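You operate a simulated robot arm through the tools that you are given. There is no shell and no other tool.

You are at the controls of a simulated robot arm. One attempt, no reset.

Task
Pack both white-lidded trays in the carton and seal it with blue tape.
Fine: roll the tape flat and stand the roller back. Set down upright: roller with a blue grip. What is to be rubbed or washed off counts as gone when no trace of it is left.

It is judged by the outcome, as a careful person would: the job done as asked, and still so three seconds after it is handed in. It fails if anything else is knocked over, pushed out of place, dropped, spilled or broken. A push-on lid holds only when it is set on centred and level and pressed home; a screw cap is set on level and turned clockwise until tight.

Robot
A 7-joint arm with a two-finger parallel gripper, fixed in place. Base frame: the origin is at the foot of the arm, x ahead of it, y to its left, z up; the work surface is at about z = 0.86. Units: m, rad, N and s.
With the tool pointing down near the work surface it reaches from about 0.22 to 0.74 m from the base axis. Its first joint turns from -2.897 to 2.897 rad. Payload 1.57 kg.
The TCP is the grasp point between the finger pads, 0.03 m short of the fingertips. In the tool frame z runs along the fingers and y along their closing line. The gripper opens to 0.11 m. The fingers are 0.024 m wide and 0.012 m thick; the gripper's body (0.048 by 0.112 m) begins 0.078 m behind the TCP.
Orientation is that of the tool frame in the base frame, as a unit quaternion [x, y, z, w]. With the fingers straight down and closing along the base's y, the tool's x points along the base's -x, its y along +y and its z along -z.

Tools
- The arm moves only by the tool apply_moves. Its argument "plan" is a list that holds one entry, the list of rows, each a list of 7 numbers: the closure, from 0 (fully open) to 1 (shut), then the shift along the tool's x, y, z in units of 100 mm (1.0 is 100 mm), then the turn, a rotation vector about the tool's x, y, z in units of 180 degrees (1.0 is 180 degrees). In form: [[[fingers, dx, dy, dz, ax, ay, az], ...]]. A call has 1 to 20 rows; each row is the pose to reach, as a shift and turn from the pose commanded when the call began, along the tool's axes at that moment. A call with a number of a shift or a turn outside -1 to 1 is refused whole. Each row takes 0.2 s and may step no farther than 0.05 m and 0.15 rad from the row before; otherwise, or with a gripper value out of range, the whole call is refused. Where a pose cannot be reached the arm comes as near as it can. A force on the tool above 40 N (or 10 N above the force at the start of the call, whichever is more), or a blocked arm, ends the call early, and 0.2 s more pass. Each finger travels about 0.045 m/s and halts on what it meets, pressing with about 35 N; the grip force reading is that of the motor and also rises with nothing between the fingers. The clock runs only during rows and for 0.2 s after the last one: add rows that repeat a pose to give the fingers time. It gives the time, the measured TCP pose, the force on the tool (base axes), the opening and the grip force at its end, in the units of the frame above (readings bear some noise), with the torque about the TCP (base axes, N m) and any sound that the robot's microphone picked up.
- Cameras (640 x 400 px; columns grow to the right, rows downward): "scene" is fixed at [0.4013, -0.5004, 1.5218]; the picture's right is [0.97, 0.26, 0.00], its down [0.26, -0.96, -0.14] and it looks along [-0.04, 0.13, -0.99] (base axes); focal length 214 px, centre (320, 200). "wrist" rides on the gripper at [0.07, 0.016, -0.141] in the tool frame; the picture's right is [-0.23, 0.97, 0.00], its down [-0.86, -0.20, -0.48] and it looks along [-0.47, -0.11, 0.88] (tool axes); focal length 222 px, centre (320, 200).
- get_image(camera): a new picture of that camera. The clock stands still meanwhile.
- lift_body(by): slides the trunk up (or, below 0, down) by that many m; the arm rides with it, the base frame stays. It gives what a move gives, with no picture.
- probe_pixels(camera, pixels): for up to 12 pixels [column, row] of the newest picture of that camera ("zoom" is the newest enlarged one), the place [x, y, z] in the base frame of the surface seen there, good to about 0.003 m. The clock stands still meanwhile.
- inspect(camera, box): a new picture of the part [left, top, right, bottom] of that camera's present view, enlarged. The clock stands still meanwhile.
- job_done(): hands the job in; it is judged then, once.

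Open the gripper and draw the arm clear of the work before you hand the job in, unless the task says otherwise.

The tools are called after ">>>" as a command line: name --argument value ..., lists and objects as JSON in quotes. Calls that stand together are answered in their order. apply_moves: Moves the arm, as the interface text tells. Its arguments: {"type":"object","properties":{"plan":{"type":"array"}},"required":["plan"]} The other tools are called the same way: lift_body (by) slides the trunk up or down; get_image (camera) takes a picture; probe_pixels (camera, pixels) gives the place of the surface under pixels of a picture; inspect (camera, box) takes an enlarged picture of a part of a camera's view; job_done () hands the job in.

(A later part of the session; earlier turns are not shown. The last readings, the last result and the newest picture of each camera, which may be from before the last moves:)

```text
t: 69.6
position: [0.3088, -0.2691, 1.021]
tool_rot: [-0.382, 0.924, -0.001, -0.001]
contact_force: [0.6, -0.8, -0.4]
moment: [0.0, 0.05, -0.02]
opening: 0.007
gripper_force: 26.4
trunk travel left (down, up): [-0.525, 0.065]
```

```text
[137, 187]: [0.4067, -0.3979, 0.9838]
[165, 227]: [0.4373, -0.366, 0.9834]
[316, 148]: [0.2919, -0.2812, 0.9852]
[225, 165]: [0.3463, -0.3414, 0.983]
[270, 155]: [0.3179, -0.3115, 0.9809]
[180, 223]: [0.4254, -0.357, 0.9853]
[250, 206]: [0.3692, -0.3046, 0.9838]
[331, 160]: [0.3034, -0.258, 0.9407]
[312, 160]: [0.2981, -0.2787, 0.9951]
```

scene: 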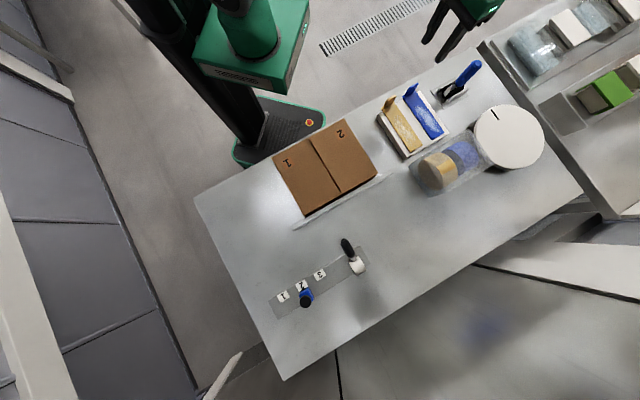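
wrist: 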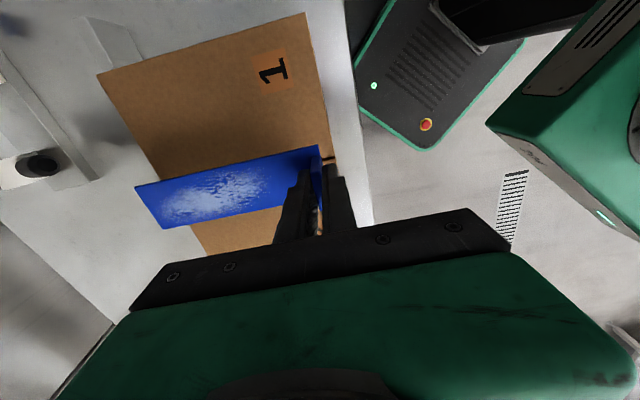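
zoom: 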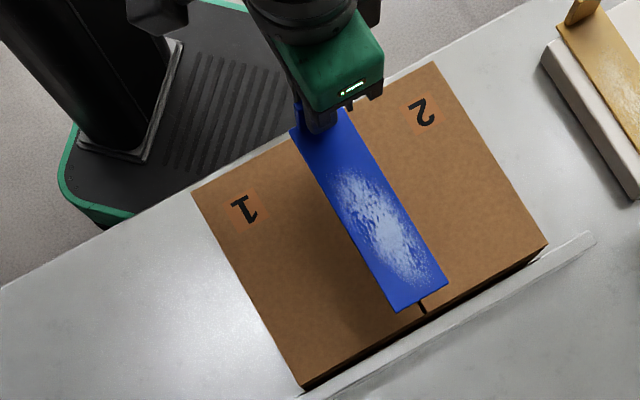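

The strip is centred at u≈0.027 and the seam is at 0.031. I shift 4 mm and lower until it touches the flaps.

>>> apply_moves --plan '[[[1, -0.04, 0, 0, 0, 0, 0], [1, -0.04, 0, 0.12, 0, 0, 0], [1, -0.04, 0, 0.24, 0, 0, 0], [1, -0.04, 0, 0.32, 0, 0, 0], [1, -0.04, 0, 0.37, 0, 0, 0], [1, -0.04, 0, 0.4, 0, 0, 0], [1, -0.04, 0, 0.4, 0, 0, 0]]]'

>>> inspect --camera "scene" --box '[250, 100, 370, 220]'

>>> get_image --camera "wrist"

```text
t: 71.2
position: [0.3105, -0.2649, 0.9831]
tool_rot: [-0.383, 0.924, 0.0, 0.0]
contact_force: [-2.2, 0.3, 10.8]
moment: [0.0, 0.1, 0.02]
opening: 0.0067
gripper_force: 26.1
trunk travel left (down, up): [-0.525, 0.065]
```

```text
3.33 times, centred on (310, 160) of scene
```

zoom: 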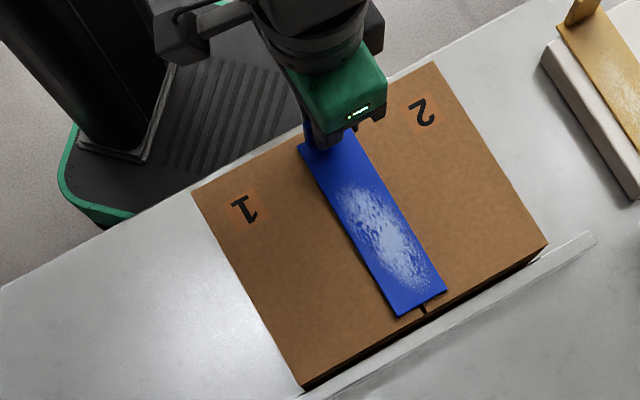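

```text
taken
```

wrist: 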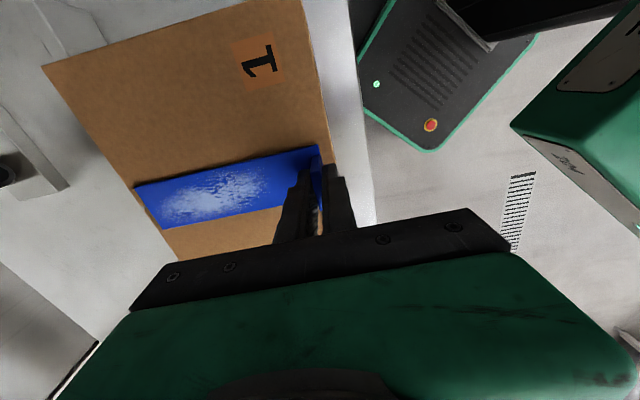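

Contact at 10.8 N. The seam end, at about (424,310) in the zoom, sits centred under the strip end (400–447). I verify with a probe before letting go.

>>> probe_pixels --camera "zoom" --pixels '[[300, 148], [352, 135], [401, 313], [445, 290], [345, 225], [393, 205], [425, 313], [423, 305], [360, 190], [410, 270]]'

```text
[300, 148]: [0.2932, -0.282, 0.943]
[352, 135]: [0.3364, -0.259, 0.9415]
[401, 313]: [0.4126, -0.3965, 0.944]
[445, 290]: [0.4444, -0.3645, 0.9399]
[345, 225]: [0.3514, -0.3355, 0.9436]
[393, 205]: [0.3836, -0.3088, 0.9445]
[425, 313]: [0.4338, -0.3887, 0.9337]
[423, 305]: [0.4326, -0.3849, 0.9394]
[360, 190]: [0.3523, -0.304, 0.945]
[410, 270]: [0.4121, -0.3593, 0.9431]
```

The strip is centred on the seam (u≈0.032). I open the fingers and rise straight up.

>>> apply_moves --plan '[[[0.75, 0, 0, 0, 0, 0, 0], [0.75, 0, 0, 0, 0, 0, 0], [0.7, 0, 0, 0, 0, 0, 0], [0.7, 0, 0, 0, 0, 0, 0], [0.7, 0, 0, -0.2, 0, 0, 0], [0.7, 0, 0, -0.5, 0, 0, 0], [0.7, 0, 0, -0.8, 0, 0, 0], [0.7, 0, 0, -1.0, 0, 0, 0], [0.7, 0, 0, -1.0, 0, 0, 0]]]'

>>> get_image --camera "wrist"

>>> inspect --camera "scene" --box '[250, 100, 370, 220]'

```text
t: 73.2
position: [0.3114, -0.2656, 1.0819]
tool_rot: [-0.382, 0.924, 0.0, 0.0]
contact_force: [-0.3, -0.2, 0.3]
moment: [-0.01, 0.0, -0.02]
opening: 0.0329
gripper_force: 0.2
trunk travel left (down, up): [-0.525, 0.065]
```

```text
taken
```

wrist: 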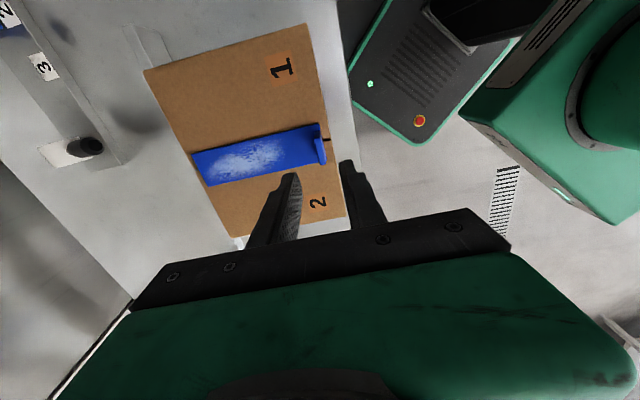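

```text
3.33 times, centred on (310, 160) of scene
```

zoom: 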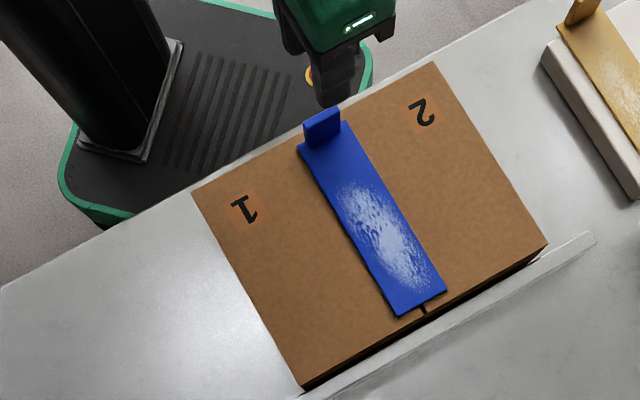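

The tape stays on the seam and shows wrinkly bubbles that need rolling. Next I travel toward the roller stand, near (0.69,0.044), to look at it closely.

>>> apply_moves --plan '[[[0.7, -0.3, -0.1, -0.2, 0, 0, 0], [0.7, -0.65, -0.2, -0.4, 0, 0, 0], [0.7, -1.0, -0.3, -0.5, 0, 0, 0]]]'

>>> apply_moves --plan '[[[0.7, -0.4, -0.1, 0, 0, 0, 0], [0.7, -0.8, -0.17, 0, 0, 0, 0], [0.7, -1.0, -0.17, 0, 0, 0, 0]]]'

>>> apply_moves --plan '[[[0.6, -0.4, 0, 0, 0, 0, 0], [0.4, -0.8, 0, 0, 0, 0, 0], [0.3, -1.0, 0, 0, 0, 0, 0], [0.3, -1.0, 0, 0, 0, 0, 0]]]'

>>> apply_moves --plan '[[[0.3, -0.3, 0, 0, 0, 0, 0], [0.3, -0.5, 0, 0, 0, 0, 0], [0.3, -0.5, 0, 0, 0, 0, 0]]]'

>>> get_image --camera "wrist"

>>> inspect --camera "scene" --box '[420, 40, 520, 120]'

```text
t: 74.0
position: [0.4017, -0.2151, 1.1324]
tool_rot: [-0.383, 0.924, 0.0, 0.0]
contact_force: [1.0, 0.2, 0.2]
moment: [0.02, -0.03, -0.01]
opening: 0.0332
gripper_force: 0.1
trunk travel left (down, up): [-0.525, 0.065]
```

```text
t: 74.8
position: [0.4859, -0.1538, 1.1351]
tool_rot: [-0.383, 0.924, 0.0, -0.001]
contact_force: [-0.3, 0.0, -0.5]
moment: [0.0, 0.03, -0.01]
opening: 0.0328
gripper_force: 0.0
trunk travel left (down, up): [-0.525, 0.065]
```

```text
t: 75.8
position: [0.5567, -0.0833, 1.1341]
tool_rot: [-0.383, 0.924, 0.0, 0.0]
contact_force: [-0.3, 1.1, 0.9]
moment: [0.0, 0.0, -0.03]
opening: 0.0769
gripper_force: 0.0
trunk travel left (down, up): [-0.525, 0.065]
```

```text
t: 76.6
position: [0.594, -0.0481, 1.1328]
tool_rot: [-0.383, 0.924, 0.0, -0.001]
contact_force: [0.0, 0.1, 0.3]
moment: [0.0, -0.02, -0.01]
opening: 0.0769
gripper_force: 0.0
trunk travel left (down, up): [-0.525, 0.065]
```

```text
taken
```

wrist: 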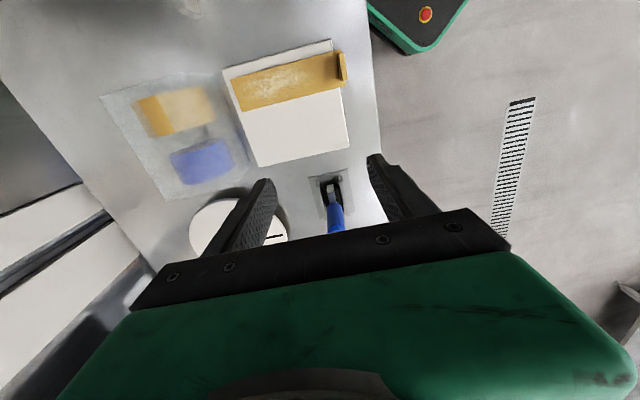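

```text
5.00 times, centred on (470, 80) of scene
```

zoom: 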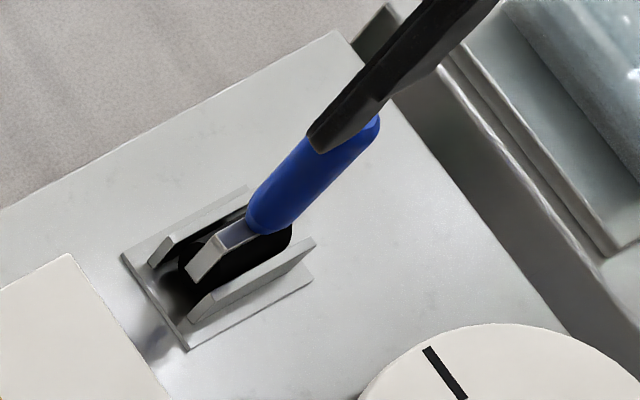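

The roller appears in the wrist view at (333,195), between the fingers. I zoom in there and probe it.

>>> inspect --camera "wrist" --box '[290, 155, 380, 235]'

>>> probe_pixels --camera "zoom" --pixels '[[320, 120], [240, 130], [400, 130], [300, 180], [370, 180], [335, 160], [320, 200], [330, 300], [340, 360], [300, 330], [370, 330], [330, 230]]'

>>> inspect --camera "scene" --box '[430, 70, 490, 120]'

>>> probe_pixels --camera "zoom" --pixels '[[150, 160], [220, 180], [260, 190], [130, 130], [250, 240], [350, 210], [290, 80], [200, 90], [330, 30], [180, 230], [100, 180], [300, 150]]'

```text
5.00 times, centred on (335, 195) of wrist
```

zoom: 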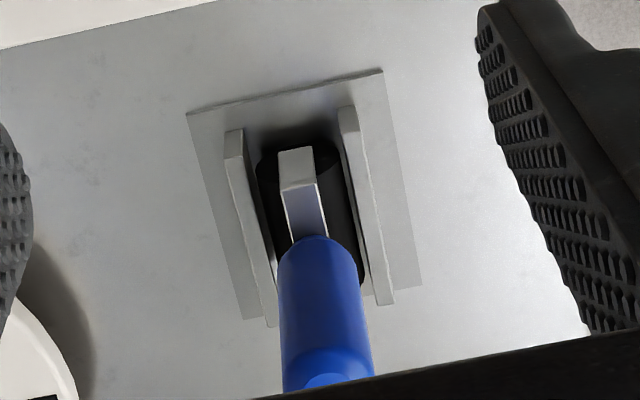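

```text
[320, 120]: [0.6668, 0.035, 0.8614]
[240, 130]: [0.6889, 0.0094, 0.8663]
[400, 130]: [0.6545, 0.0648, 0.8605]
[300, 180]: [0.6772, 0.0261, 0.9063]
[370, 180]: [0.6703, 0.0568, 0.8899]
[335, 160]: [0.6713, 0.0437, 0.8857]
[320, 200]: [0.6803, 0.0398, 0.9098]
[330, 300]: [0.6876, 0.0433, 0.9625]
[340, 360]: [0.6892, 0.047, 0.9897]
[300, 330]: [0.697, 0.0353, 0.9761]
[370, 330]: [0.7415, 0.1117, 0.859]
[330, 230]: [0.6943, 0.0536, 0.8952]
```

```text
8.00 times, centred on (460, 95) of scene
```

zoom: 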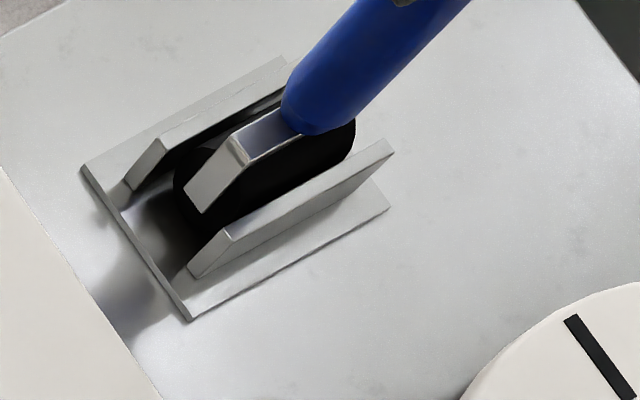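

```text
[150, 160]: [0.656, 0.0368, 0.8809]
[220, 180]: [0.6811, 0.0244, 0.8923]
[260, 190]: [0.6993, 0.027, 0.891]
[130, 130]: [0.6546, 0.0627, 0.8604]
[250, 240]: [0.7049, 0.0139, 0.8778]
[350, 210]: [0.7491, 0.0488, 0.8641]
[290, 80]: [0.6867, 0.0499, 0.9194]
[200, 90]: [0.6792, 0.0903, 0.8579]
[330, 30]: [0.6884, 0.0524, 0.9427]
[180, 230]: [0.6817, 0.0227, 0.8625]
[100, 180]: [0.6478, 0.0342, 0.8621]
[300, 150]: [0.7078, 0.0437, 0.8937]
```

The roller's handle is upright with its centre near u≈0.529, v≈0.459 and top z≈0.993. The drum axis runs along u, so I can roll along the strip (v) with no turning. I move over the handle and look.

>>> apply_moves --plan '[[[0.3, -0.3, -0.02, 0, 0, 0, 0], [0.3, -0.6, -0.04, 0, 0, 0, 0], [0.3, -1.0, -0.05, 0, 0, 0, 0]]]'

>>> apply_moves --plan '[[[0.3, -0.25, 0, 0, 0, 0, 0], [0.3, -0.43, 0, 0, 0, 0, 0], [0.3, -0.43, 0, 0.2, 0, 0, 0], [0.3, -0.43, 0, 0.5, 0, 0, 0], [0.3, -0.43, 0, 0.5, 0, 0, 0]]]'

>>> get_image --camera "wrist"

>>> inspect --camera "scene" --box '[420, 40, 520, 120]'

```text
t: 77.4
position: [0.6678, 0.0192, 1.1311]
tool_rot: [-0.383, 0.924, 0.0, 0.0]
contact_force: [0.5, 0.9, 0.2]
moment: [0.0, -0.03, 0.01]
opening: 0.0772
gripper_force: 0.0
trunk travel left (down, up): [-0.525, 0.065]
```

```text
t: 78.6
position: [0.6976, 0.0482, 1.0825]
tool_rot: [-0.383, 0.924, -0.001, 0.0]
contact_force: [0.6, -0.1, 0.2]
moment: [-0.01, -0.02, -0.01]
opening: 0.0772
gripper_force: 0.1
out of reach, approached as far as the arm can: row 2
trunk travel left (down, up): [-0.525, 0.065]
```

```text
taken
```

wrist: 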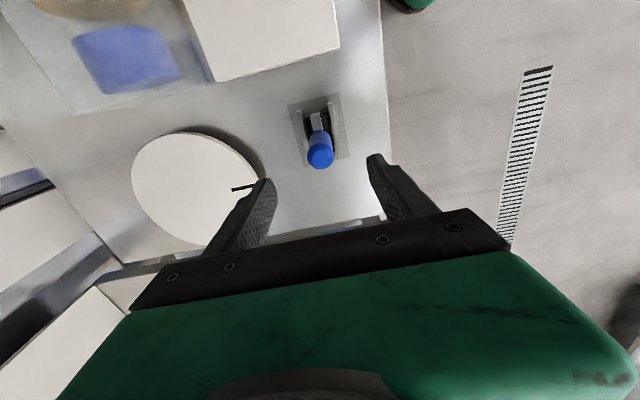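

```text
5.00 times, centred on (470, 80) of scene
```

zoom: 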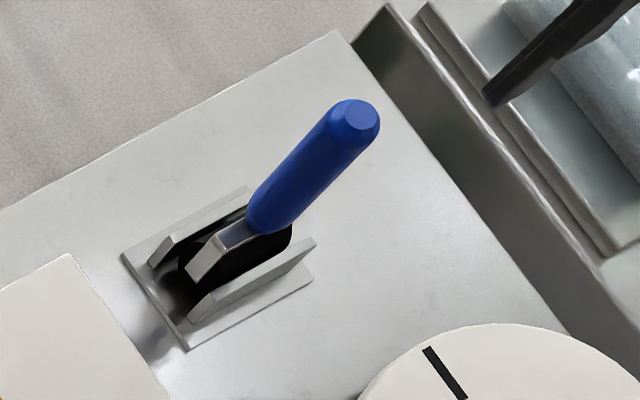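

I probe the handle's top in both views to centre on it, and the drum and bracket in the wrist zoom.

>>> probe_pixels --camera "zoom" --pixels '[[363, 116], [350, 116], [376, 120], [362, 103], [364, 129], [335, 120], [300, 160], [360, 150], [320, 190], [270, 205]]'

>>> inspect --camera "wrist" --box '[270, 80, 370, 180]'

>>> probe_pixels --camera "wrist" --pixels '[[320, 158], [309, 155], [331, 153], [320, 167], [320, 147], [320, 140], [309, 160], [332, 160], [318, 118], [305, 125], [326, 125]]'

```text
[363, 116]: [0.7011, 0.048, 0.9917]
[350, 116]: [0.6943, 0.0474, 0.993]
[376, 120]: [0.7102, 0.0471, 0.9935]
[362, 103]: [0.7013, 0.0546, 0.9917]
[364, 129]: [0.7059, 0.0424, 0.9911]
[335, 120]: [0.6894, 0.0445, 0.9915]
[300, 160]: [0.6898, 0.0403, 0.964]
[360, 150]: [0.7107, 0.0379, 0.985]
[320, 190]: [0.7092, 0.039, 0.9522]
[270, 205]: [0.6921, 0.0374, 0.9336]
```

```text
4.00 times, centred on (320, 130) of wrist
```

zoom: 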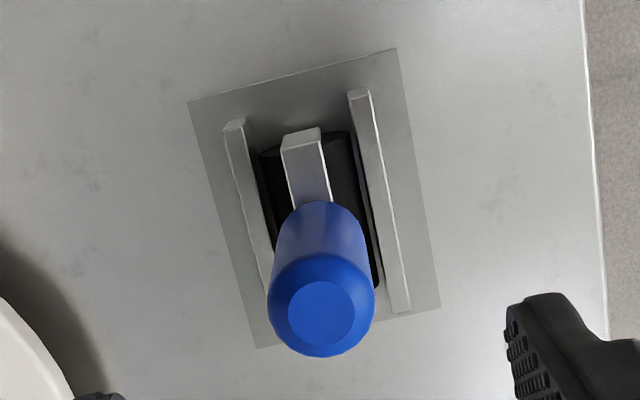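

```text
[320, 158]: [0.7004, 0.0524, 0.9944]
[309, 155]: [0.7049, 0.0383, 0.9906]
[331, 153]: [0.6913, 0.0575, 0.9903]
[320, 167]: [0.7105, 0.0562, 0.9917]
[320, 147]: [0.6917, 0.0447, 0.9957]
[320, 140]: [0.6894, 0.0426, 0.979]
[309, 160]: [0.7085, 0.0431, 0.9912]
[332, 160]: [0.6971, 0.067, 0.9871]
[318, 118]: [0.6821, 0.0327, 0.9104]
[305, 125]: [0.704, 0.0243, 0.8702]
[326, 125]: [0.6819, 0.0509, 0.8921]
```

Handle top centre (0.7005,0.0502), diameter about 26 mm, and the TCP is within 3 mm. I descend around it and check the clearances.

>>> apply_moves --plan '[[[0.3, -0.02, -0.005, 0.25, 0, 0, 0], [0.3, -0.02, -0.005, 0.5, 0, 0, 0], [0.3, -0.02, -0.005, 0.75, 0, 0, 0], [0.3, -0.02, -0.005, 0.9, 0, 0, 0], [0.3, -0.02, -0.005, 0.9, 0, 0, 0]]]'

>>> get_image --camera "wrist"

>>> inspect --camera "scene" --box '[420, 40, 520, 120]'

```text
t: 79.8
position: [0.7015, 0.0496, 0.9895]
tool_rot: [-0.383, 0.924, 0.0, -0.001]
contact_force: [-1.3, 0.6, -0.3]
moment: [0.0, 0.0, 0.02]
opening: 0.0772
gripper_force: 0.0
trunk travel left (down, up): [-0.525, 0.065]
```

```text
taken
```

wrist: 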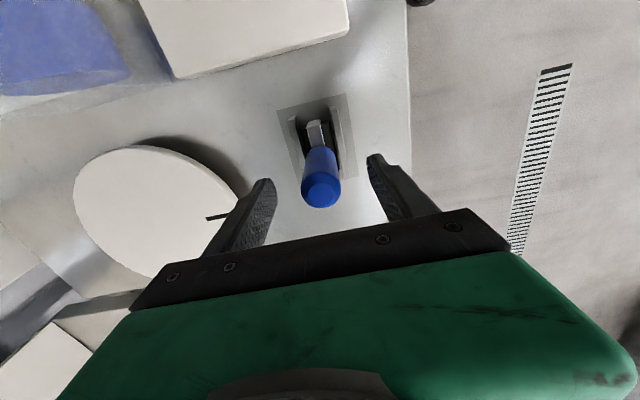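

```text
5.00 times, centred on (470, 80) of scene
```

zoom: 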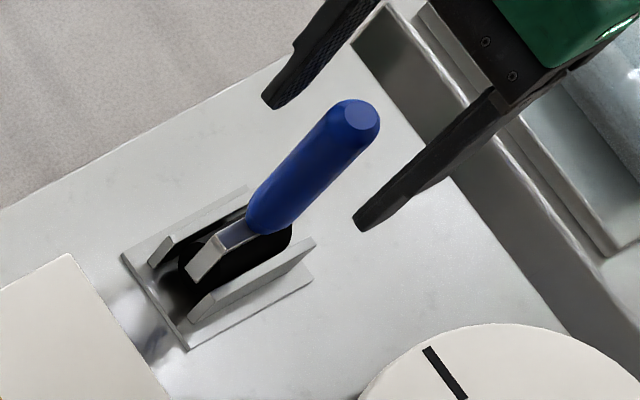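

Nicely centred between the fingers. I descend another 33 mm to z≈0.957 and close on the handle.

>>> apply_moves --plan '[[[0.3, 0, 0, 0.18, 0, 0, 0], [0.3, 0, 0, 0.33, 0, 0, 0], [0.3, 0, 0, 0.33, 0, 0, 0], [0.9, 0, 0, 0.33, 0, 0, 0], [0.9, 0, 0, 0.33, 0, 0, 0], [0.9, 0, 0, 0.33, 0, 0, 0], [0.9, 0, 0, 0.33, 0, 0, 0], [0.9, 0, 0, 0.33, 0, 0, 0]]]'

>>> get_image --camera "wrist"

>>> inspect --camera "scene" --box '[420, 40, 520, 120]'

```text
t: 81.6
position: [0.7002, 0.048, 0.9574]
tool_rot: [-0.382, 0.924, 0.0, 0.0]
contact_force: [-0.5, -0.4, 0.5]
moment: [-0.02, 0.02, 0.05]
opening: 0.028
gripper_force: 33.5
trunk travel left (down, up): [-0.525, 0.065]
```

```text
taken
```

wrist: 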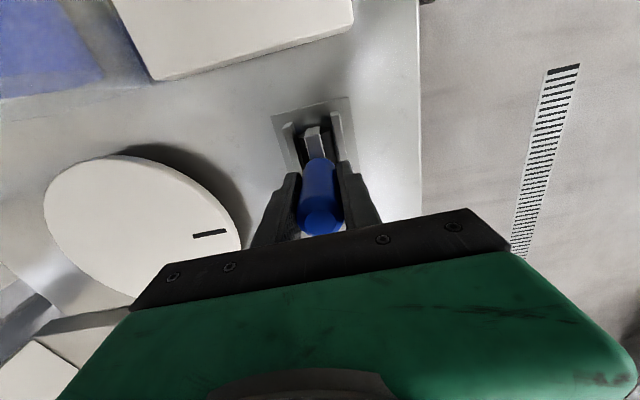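

```text
5.00 times, centred on (470, 80) of scene
```

zoom: 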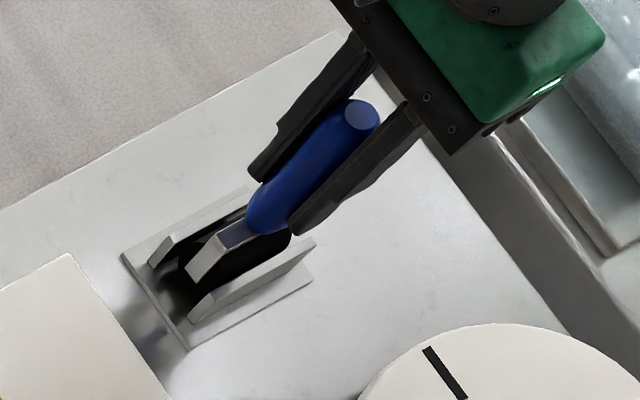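

Grip on the handle is 0.028 m at 33.5 N, and I note this as grasp pose G for putting it back. I lift straight up 0.1 m out of the stand.

>>> apply_moves --plan '[[[0.9, 0, 0, -0.05, 0, 0, 0], [0.9, 0, 0, -0.15, 0, 0, 0], [0.9, 0, 0, -0.3, 0, 0, 0], [0.9, 0, 0, -0.5, 0, 0, 0], [0.9, 0, 0, -0.7, 0, 0, 0], [0.9, 0, 0, -0.9, 0, 0, 0], [0.9, 0, 0, -1.0, 0, 0, 0], [0.9, 0, 0, -1.0, 0, 0, 0]]]'

>>> get_image --camera "wrist"

>>> inspect --camera "scene" --box '[420, 40, 520, 120]'

```text
t: 83.4
position: [0.6986, 0.0477, 1.0602]
tool_rot: [-0.382, 0.924, 0.0, 0.0]
contact_force: [-0.4, 0.3, -1.9]
moment: [-0.01, -0.02, 0.02]
opening: 0.0282
gripper_force: 35.5
trunk travel left (down, up): [-0.525, 0.065]
```

```text
taken
```

wrist: 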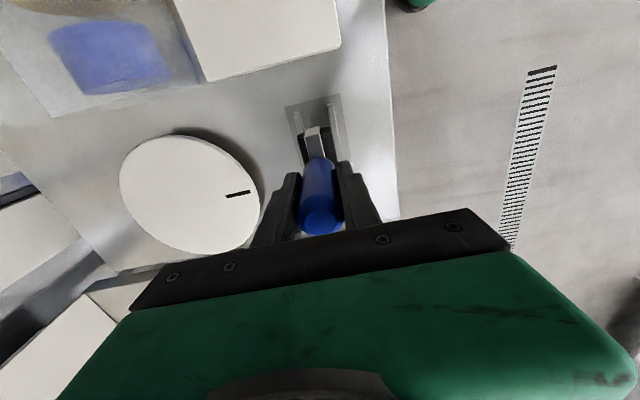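

```text
5.00 times, centred on (470, 80) of scene
```

zoom: 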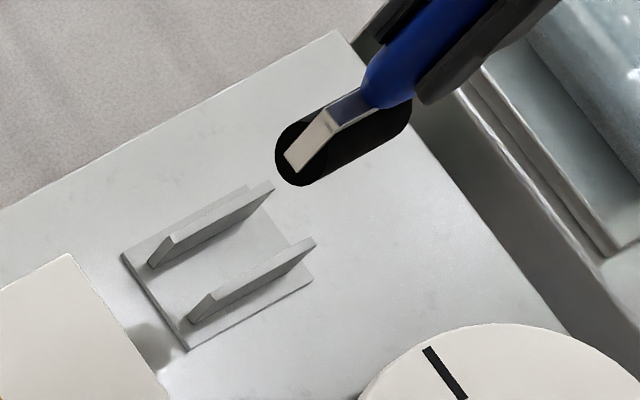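

The roller is out and held upright, and its drum (axis along u) is clearly visible. I probe the drum ends.

>>> probe_pixels --camera "zoom" --pixels '[[290, 150], [300, 180], [280, 155], [308, 130], [340, 165], [390, 140], [405, 115], [340, 180], [315, 130], [375, 100], [320, 184]]'

>>> inspect --camera "wrist" --box '[270, 90, 370, 190]'

>>> probe_pixels --camera "zoom" --pixels '[[340, 170], [250, 200], [240, 180], [310, 155], [370, 230], [320, 230], [255, 260]]'

```text
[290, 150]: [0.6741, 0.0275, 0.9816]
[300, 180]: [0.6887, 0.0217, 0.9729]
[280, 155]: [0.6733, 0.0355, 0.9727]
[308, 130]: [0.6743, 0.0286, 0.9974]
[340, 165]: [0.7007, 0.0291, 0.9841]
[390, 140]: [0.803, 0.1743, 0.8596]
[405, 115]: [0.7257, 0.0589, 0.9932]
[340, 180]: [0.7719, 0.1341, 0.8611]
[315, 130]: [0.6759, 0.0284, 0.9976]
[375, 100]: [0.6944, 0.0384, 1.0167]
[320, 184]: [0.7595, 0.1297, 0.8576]
```

```text
4.00 times, centred on (320, 140) of wrist
```

zoom: 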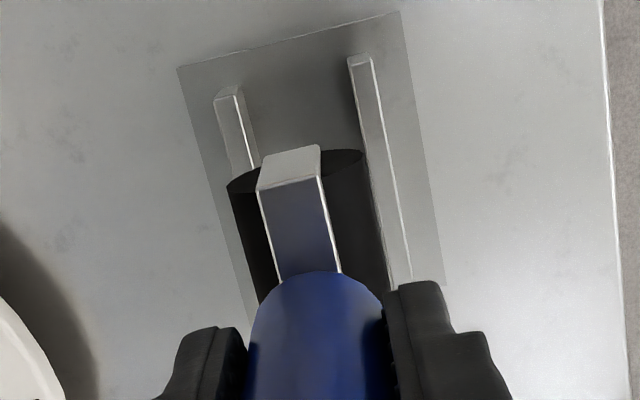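

```text
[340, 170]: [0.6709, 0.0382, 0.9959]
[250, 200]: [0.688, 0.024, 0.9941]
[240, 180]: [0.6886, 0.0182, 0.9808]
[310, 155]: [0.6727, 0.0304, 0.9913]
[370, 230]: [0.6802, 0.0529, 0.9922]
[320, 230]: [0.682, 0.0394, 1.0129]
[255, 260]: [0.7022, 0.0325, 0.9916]
```

The drum is centred under the handle, about 60 mm long and 16 mm in radius, with its bottom about 0.096 m below the TCP. I carry the roller over to the tape on the carton.

>>> apply_moves --plan '[[[0.9, 0.2, 0, -0.1, 0, 0, 0], [0.9, 0.5, 0, -0.25, 0, 0, 0], [0.9, 0.8, 0, -0.4, 0, 0, 0], [0.9, 1.0, 0, -0.4, 0, 0, 0]]]'

>>> apply_moves --plan '[[[0.9, 0.3, 0, 0, 0, 0, 0], [0.9, 0.65, 0, 0, 0, 0, 0], [0.9, 1.0, 0, 0, 0, 0, 0]]]'

>>> apply_moves --plan '[[[0.9, 0.3, 0, 0, 0, 0, 0], [0.9, 0.65, 0, 0, 0, 0, 0], [0.9, 1.0, 0, 0, 0, 0, 0]]]'

>>> apply_moves --plan '[[[0.9, 0.3, 0, 0, 0, 0, 0], [0.9, 0.65, 0, 0, 0, 0, 0], [0.9, 1.0, 0, 0, 0, 0, 0]]]'

>>> apply_moves --plan '[[[0.9, 0.3, 0, 0, 0, 0, 0], [0.9, 0.65, 0, 0, 0, 0, 0], [0.9, 0.97, 0, 0, 0, 0, 0], [0.9, 0.97, 0, 0, 0, 0, 0]]]'

>>> get_image --camera "wrist"

>>> inspect --camera "scene" --box '[250, 100, 370, 220]'

```text
t: 84.4
position: [0.6274, -0.0235, 1.0988]
tool_rot: [-0.383, 0.924, 0.0, 0.0]
contact_force: [-0.5, 0.7, -1.3]
moment: [0.0, -0.01, 0.02]
opening: 0.028
gripper_force: 34.9
trunk travel left (down, up): [-0.525, 0.065]
```

```text
t: 85.2
position: [0.5566, -0.0898, 1.0964]
tool_rot: [-0.382, 0.924, 0.001, 0.0]
contact_force: [-0.5, 0.0, -2.0]
moment: [-0.01, -0.03, 0.0]
opening: 0.0282
gripper_force: 34.9
trunk travel left (down, up): [-0.525, 0.065]
```

```text
t: 86.0
position: [0.485, -0.1631, 1.0999]
tool_rot: [-0.383, 0.924, 0.0, 0.0]
contact_force: [0.5, -0.3, -1.3]
moment: [-0.02, 0.03, -0.03]
opening: 0.0281
gripper_force: 34.6
trunk travel left (down, up): [-0.525, 0.065]
```

```text
t: 86.8
position: [0.4142, -0.2333, 1.0952]
tool_rot: [-0.382, 0.924, -0.001, -0.001]
contact_force: [0.0, -0.5, -1.5]
moment: [0.02, -0.02, -0.02]
opening: 0.0283
gripper_force: 35.2
trunk travel left (down, up): [-0.525, 0.065]
```

```text
t: 87.8
position: [0.3437, -0.3014, 1.1015]
tool_rot: [-0.382, 0.924, 0.0, -0.001]
contact_force: [-0.2, 0.4, -2.1]
moment: [0.01, 0.02, -0.03]
opening: 0.0283
gripper_force: 34.7
trunk travel left (down, up): [-0.525, 0.065]
```

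```text
taken
```

wrist: 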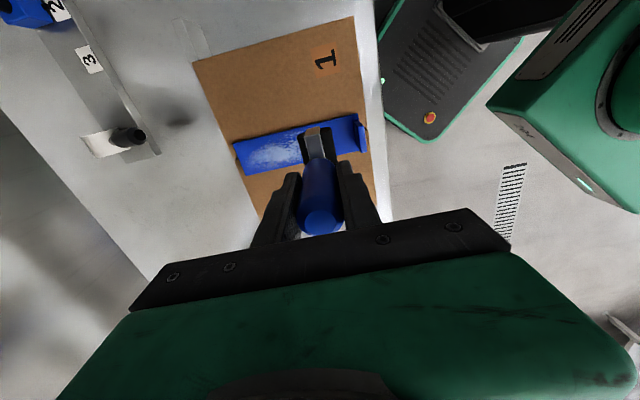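

```text
3.33 times, centred on (310, 160) of scene
```

zoom: 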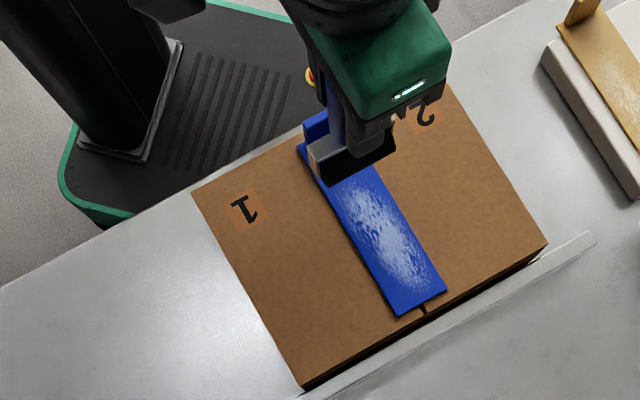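

The roller is above the tape with the tab just behind it. I move 22 mm toward the tab end and lower to light contact.

>>> apply_moves --plan '[[[0.9, -0.02, 0.1, 0.1, 0, 0, 0], [0.9, -0.02, 0.22, 0.25, 0, 0, 0], [0.9, -0.02, 0.22, 0.4, 0, 0, 0], [0.9, -0.02, 0.22, 0.5, 0, 0, 0], [0.9, -0.02, 0.22, 0.55, 0, 0, 0], [0.9, -0.02, 0.22, 0.58, 0, 0, 0]]]'

>>> inspect --camera "scene" --box '[250, 100, 370, 220]'

>>> get_image --camera "wrist"

```text
t: 89.2
position: [0.333, -0.2846, 1.0397]
tool_rot: [-0.383, 0.924, 0.0, 0.0]
contact_force: [0.4, 0.8, -0.8]
moment: [0.04, -0.01, 0.0]
opening: 0.0283
gripper_force: 35.5
trunk travel left (down, up): [-0.525, 0.065]
```

```text
3.33 times, centred on (310, 160) of scene
```

zoom: 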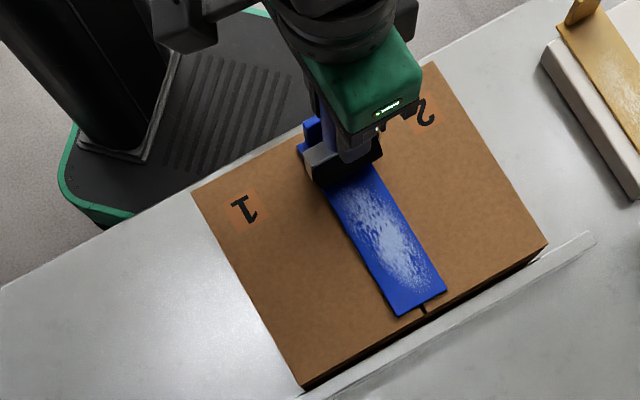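

```text
taken
```

wrist: 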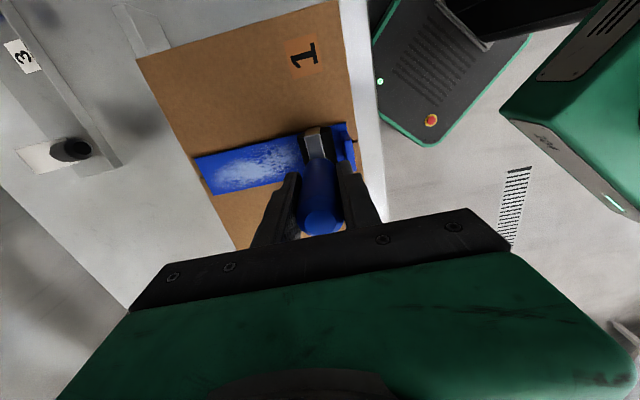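

Nearly touching (z 1.0397, no load). I lower in 1 mm steps to build a moderate press.

>>> apply_moves --plan '[[[0.9, 0, 0, 0.01, 0, 0, 0], [0.9, 0, 0, 0.02, 0, 0, 0], [0.9, 0, 0, 0.03, 0, 0, 0]]]'

```text
t: 90.0
position: [0.3329, -0.2857, 1.039]
tool_rot: [-0.382, 0.924, -0.001, 0.0]
contact_force: [-1.5, 1.8, 3.7]
moment: [0.13, 0.12, 0.0]
opening: 0.0282
gripper_force: 34.8
trunk travel left (down, up): [-0.525, 0.065]
```

Contact begins (3.7 N plus the 1.6 N of weight taken up). I press 2 mm more.

>>> apply_moves --plan '[[[0.9, 0, 0, 0.01, 0, 0, 0], [0.9, 0, 0, 0.02, 0, 0, 0], [0.9, 0, 0, 0.02, 0, 0, 0]]]'

```text
t: 90.8
position: [0.3323, -0.2854, 1.0382]
tool_rot: [-0.383, 0.924, -0.002, 0.0]
contact_force: [-2.5, -1.2, 14.7]
moment: [-0.03, 0.2, -0.03]
opening: 0.028
gripper_force: 35.5
trunk travel left (down, up): [-0.525, 0.065]
```

About 15 N of pressure. I begin rolling along the strip (+v), a short stretch first.

>>> apply_moves --plan '[[[0.9, 0, -0.08, 0, 0, 0, 0], [0.9, 0, -0.18, 0, 0, 0, 0], [0.9, 0, -0.3, 0, 0, 0, 0], [0.9, 0, -0.4, 0, 0, 0, 0]]]'

>>> inspect --camera "scene" --box '[250, 100, 370, 220]'

>>> get_image --camera "wrist"

```text
t: 91.8
position: [0.3632, -0.314, 1.0366]
tool_rot: [-0.382, 0.924, -0.002, 0.001]
contact_force: [-3.8, 4.7, 20.6]
moment: [0.42, 0.33, 0.01]
opening: 0.0283
gripper_force: 34.5
trunk travel left (down, up): [-0.525, 0.065]
```

```text
3.33 times, centred on (310, 160) of scene
```

zoom: 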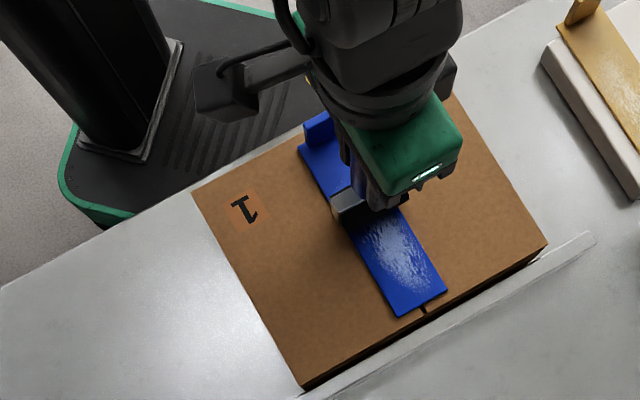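

```text
taken
```

wrist: 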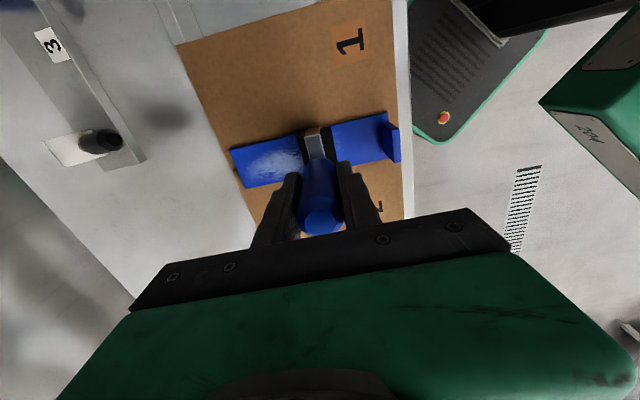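

The bubbles vanish behind the roller and the carton stays put. I roll on to just past the far end of the strip.

>>> apply_moves --plan '[[[0.9, 0, -0.12, 0, 0, 0, 0], [0.9, 0, -0.24, 0, 0, 0, 0], [0.9, 0, -0.36, 0, 0, 0, 0], [0.9, 0, -0.48, 0, 0, 0, 0], [0.9, 0, -0.6, 0, 0, 0, 0], [0.9, 0, -0.72, 0, 0, 0, 0], [0.9, 0, -0.84, 0, 0, 0, 0], [0.9, 0, -0.93, 0, 0, 0, 0]]]'

>>> inspect --camera "scene" --box '[250, 100, 370, 220]'

>>> get_image --camera "wrist"

```text
t: 93.6
position: [0.4255, -0.3771, 1.0371]
tool_rot: [-0.382, 0.924, -0.001, 0.001]
contact_force: [-2.6, 2.1, 14.2]
moment: [0.3, 0.37, 0.01]
opening: 0.028
gripper_force: 35.3
trunk travel left (down, up): [-0.525, 0.065]
```

```text
3.33 times, centred on (310, 160) of scene
```

zoom: 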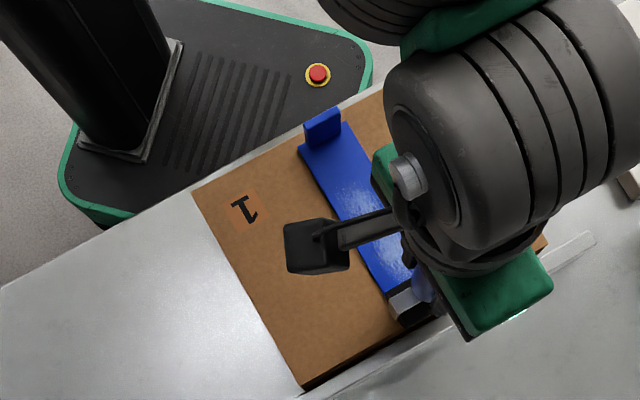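

```text
taken
```

wrist: 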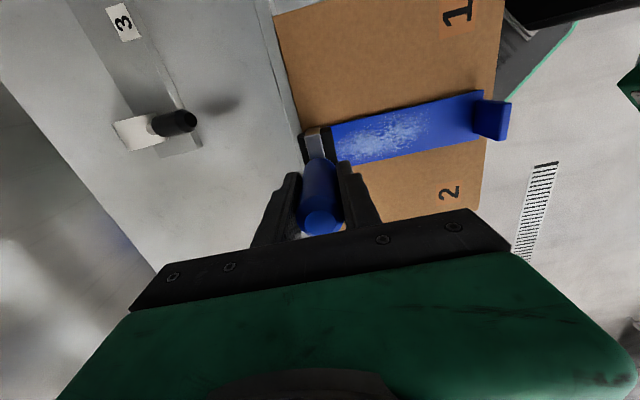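

Most of the bubbles are thinned but faint traces remain. I roll back toward the tab with the same pressure.

>>> apply_moves --plan '[[[0.9, 0, 0.1, 0.005, 0, 0, 0], [0.9, 0, 0.2, 0.005, 0, 0, 0], [0.9, 0, 0.3, 0.005, 0, 0, 0], [0.9, 0, 0.4, 0.005, 0, 0, 0], [0.9, 0, 0.5, 0.005, 0, 0, 0], [0.9, 0, 0.6, 0.005, 0, 0, 0], [0.9, 0, 0.7, 0.005, 0, 0, 0], [0.9, 0, 0.8, 0.005, 0, 0, 0], [0.9, 0, 0.9, 0.005, 0, 0, 0], [0.9, 0, 1.0, 0.005, 0, 0, 0]]]'

>>> inspect --camera "scene" --box '[250, 100, 370, 220]'

>>> get_image --camera "wrist"

```text
t: 95.8
position: [0.3558, -0.3075, 1.037]
tool_rot: [-0.383, 0.924, -0.002, 0.001]
contact_force: [6.5, -5.0, 30.2]
moment: [-0.46, -0.45, 0.03]
opening: 0.028
gripper_force: 35.0
trunk travel left (down, up): [-0.525, 0.065]
```

```text
3.33 times, centred on (310, 160) of scene
```

zoom: 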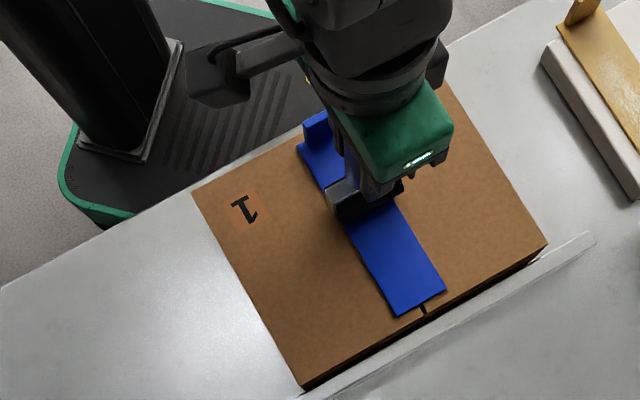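

```text
taken
```

wrist: 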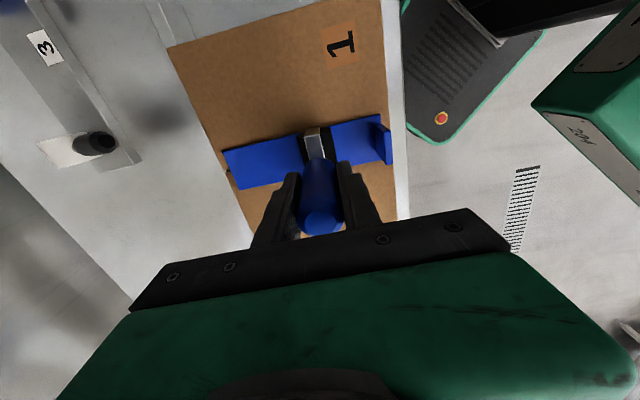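

The strip behind the roller is now clean. I ease the pressure slightly and finish rolling back to near the tab.

>>> apply_moves --plan '[[[0.9, 0, 0.1, -0.005, 0, 0, 0], [0.9, 0, 0.2, -0.005, 0, 0, 0], [0.9, 0, 0.3, -0.005, 0, 0, 0], [0.9, 0, 0.37, -0.005, 0, 0, 0]]]'

>>> apply_moves --plan '[[[0.9, 0, -0.12, 0, 0, 0, 0], [0.9, 0, -0.24, 0, 0, 0, 0], [0.9, 0, -0.36, 0, 0, 0, 0], [0.9, 0, -0.48, 0, 0, 0, 0], [0.9, 0, -0.6, 0, 0, 0, 0], [0.9, 0, -0.72, 0, 0, 0, 0], [0.9, 0, -0.84, 0, 0, 0, 0], [0.9, 0, -0.96, 0, 0, 0, 0]]]'

>>> apply_moves --plan '[[[0.9, 0, -0.12, 0, 0, 0, 0], [0.9, 0, -0.24, 0, 0, 0, 0], [0.9, 0, -0.36, 0, 0, 0, 0], [0.9, 0, -0.42, 0, 0, 0, 0]]]'

>>> get_image --camera "wrist"

>>> inspect --camera "scene" --box '[250, 100, 370, 220]'

```text
t: 96.8
position: [0.3306, -0.2822, 1.0366]
tool_rot: [-0.383, 0.924, -0.001, 0.0]
contact_force: [6.3, -5.0, 28.3]
moment: [-0.53, -0.5, 0.02]
opening: 0.0282
gripper_force: 34.2
trunk travel left (down, up): [-0.525, 0.065]
```

```text
t: 98.6
position: [0.3957, -0.3485, 1.0373]
tool_rot: [-0.383, 0.924, -0.001, 0.0]
contact_force: [-2.8, 2.5, 13.2]
moment: [0.2, 0.28, -0.02]
opening: 0.0284
gripper_force: 35.1
trunk travel left (down, up): [-0.525, 0.065]
```

```text
t: 99.6
position: [0.4259, -0.3793, 1.036]
tool_rot: [-0.383, 0.924, 0.0, 0.0]
contact_force: [-1.2, 2.1, 8.0]
moment: [0.17, 0.16, 0.01]
opening: 0.0281
gripper_force: 34.5
trunk travel left (down, up): [-0.525, 0.065]
```

```text
taken
```

wrist: 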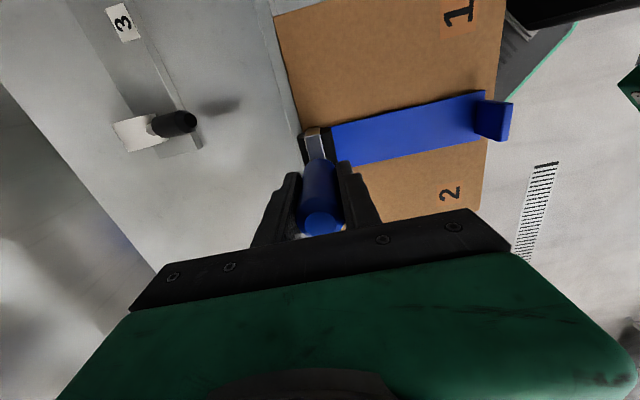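

```text
3.33 times, centred on (310, 160) of scene
```

zoom: 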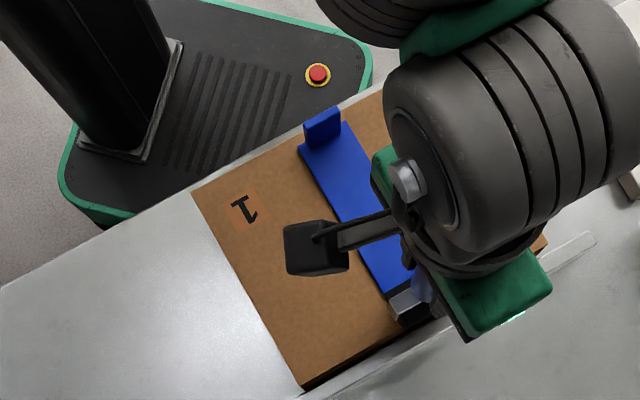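

The strip looks clean end to end. I make one more pass back along it with a touch more pressure, then lift off.

>>> apply_moves --plan '[[[0.9, 0, 0, 0.01, 0, 0, 0], [0.9, 0, 0.12, 0.01, 0, 0, 0], [0.9, 0, 0.24, 0.01, 0, 0, 0], [0.9, 0, 0.36, 0.005, 0, 0, 0], [0.9, 0, 0.48, 0, 0, 0, 0], [0.9, 0, 0.6, 0, 0, 0, 0], [0.9, 0, 0.72, 0, 0, 0, 0], [0.9, 0, 0.84, 0, 0, 0, 0], [0.9, 0, 0.95, 0, 0, 0, 0]]]'

>>> apply_moves --plan '[[[0.9, 0, 0, -0.05, 0, 0, 0], [0.9, 0, 0, -0.2, 0, 0, 0], [0.9, 0, 0, -0.4, 0, 0, 0], [0.9, 0, 0, -0.63, 0, 0, 0], [0.9, 0, 0, -0.63, 0, 0, 0]]]'

>>> get_image --camera "wrist"

>>> inspect --camera "scene" --box '[250, 100, 370, 220]'

```text
t: 101.6
position: [0.3613, -0.3133, 1.0369]
tool_rot: [-0.382, 0.924, 0.0, -0.001]
contact_force: [3.6, -0.9, 17.4]
moment: [-0.17, -0.14, -0.02]
opening: 0.0281
gripper_force: 34.7
trunk travel left (down, up): [-0.525, 0.065]
```

```text
t: 102.8
position: [0.3596, -0.3131, 1.0999]
tool_rot: [-0.383, 0.924, 0.001, 0.0]
contact_force: [-0.1, 0.0, -1.1]
moment: [-0.01, 0.04, -0.01]
opening: 0.0279
gripper_force: 35.4
trunk travel left (down, up): [-0.525, 0.065]
```

```text
taken
```

wrist: 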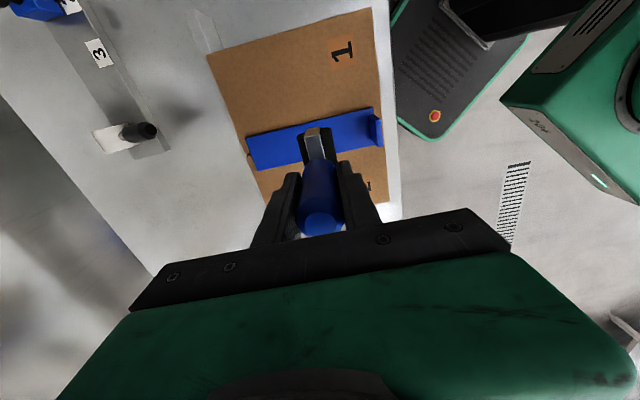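

```text
3.33 times, centred on (310, 160) of scene
```

zoom: 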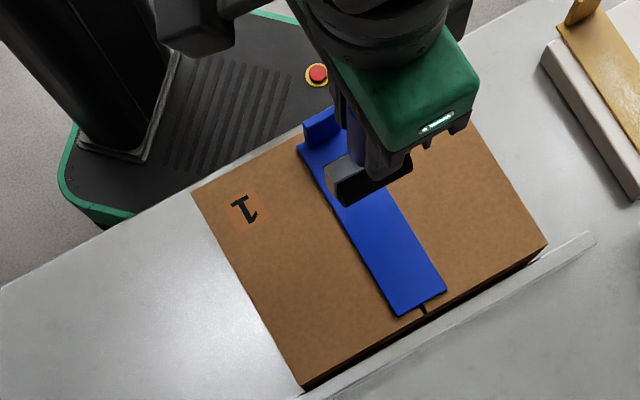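

The tape is fully smooth and the carton hasn't moved. I carry the roller back to its stand by exactly reversing my commanded offsets from grasp pose G.

>>> apply_moves --plan '[[[0.9, -0.3, 0.05, 0, 0, 0, 0], [0.9, -0.65, 0.1, 0, 0, 0, 0], [0.9, -1.0, 0.17, 0, 0, 0, 0]]]'

>>> apply_moves --plan '[[[0.9, -0.3, 0, 0, 0, 0, 0], [0.9, -0.65, 0, 0, 0, 0, 0], [0.9, -1.0, 0, 0, 0, 0, 0]]]'

>>> apply_moves --plan '[[[0.9, -0.3, 0, 0, 0, 0, 0], [0.9, -0.65, 0, 0, 0, 0, 0], [0.9, -1.0, 0, 0, 0, 0, 0]]]'

>>> apply_moves --plan '[[[0.9, -0.3, 0, 0.05, 0, 0, 0], [0.9, -0.65, 0, 0.12, 0, 0, 0], [0.9, -1.0, 0, 0.2, 0, 0, 0]]]'

>>> apply_moves --plan '[[[0.9, -0.3, 0, 0.1, 0, 0, 0], [0.9, -0.6, 0, 0.2, 0, 0, 0], [0.9, -0.95, 0, 0.2, 0, 0, 0], [0.9, -0.95, 0, 0.2, 0, 0, 0], [0.9, -0.95, 0, 0.2, 0, 0, 0]]]'

>>> get_image --camera "wrist"

>>> inspect --camera "scene" --box '[420, 40, 520, 120]'

```text
t: 103.6
position: [0.4193, -0.2287, 1.0976]
tool_rot: [-0.382, 0.924, 0.0, -0.001]
contact_force: [-0.7, 0.4, -1.1]
moment: [-0.02, -0.04, 0.01]
opening: 0.0282
gripper_force: 34.9
trunk travel left (down, up): [-0.525, 0.065]
```

```text
t: 104.4
position: [0.4911, -0.1602, 1.0974]
tool_rot: [-0.382, 0.924, 0.0, 0.0]
contact_force: [-0.3, 0.5, -1.7]
moment: [0.0, -0.01, 0.02]
opening: 0.0282
gripper_force: 34.7
trunk travel left (down, up): [-0.525, 0.065]
```

```text
t: 105.2
position: [0.5615, -0.0867, 1.1002]
tool_rot: [-0.383, 0.924, 0.0, 0.0]
contact_force: [0.8, 0.1, -0.8]
moment: [-0.01, -0.04, 0.01]
opening: 0.028
gripper_force: 34.9
trunk travel left (down, up): [-0.525, 0.065]
```

```text
t: 106.0
position: [0.6315, -0.0165, 1.0768]
tool_rot: [-0.383, 0.924, 0.0, -0.001]
contact_force: [-0.4, -0.4, -0.7]
moment: [0.03, -0.02, 0.01]
opening: 0.0283
gripper_force: 34.7
trunk travel left (down, up): [-0.525, 0.065]
```

```text
t: 107.2
position: [0.6993, 0.0484, 1.0575]
tool_rot: [-0.383, 0.924, 0.0, -0.001]
contact_force: [0.2, 0.1, -0.7]
moment: [-0.01, -0.03, -0.03]
opening: 0.0282
gripper_force: 35.0
trunk travel left (down, up): [-0.525, 0.065]
```

```text
taken
```

wrist: 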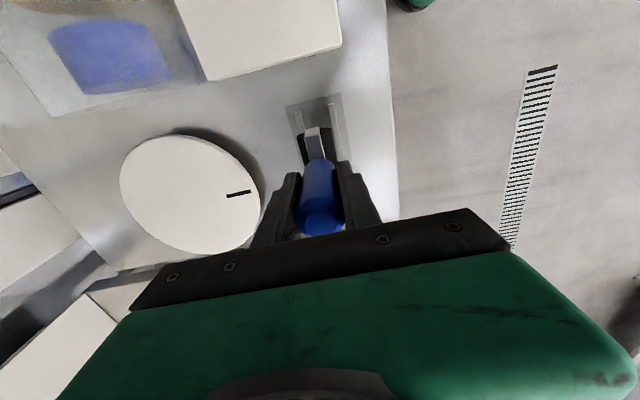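

```text
5.00 times, centred on (470, 80) of scene
```

zoom: 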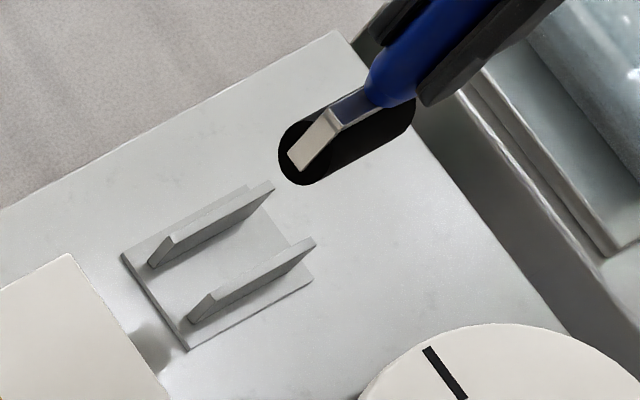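

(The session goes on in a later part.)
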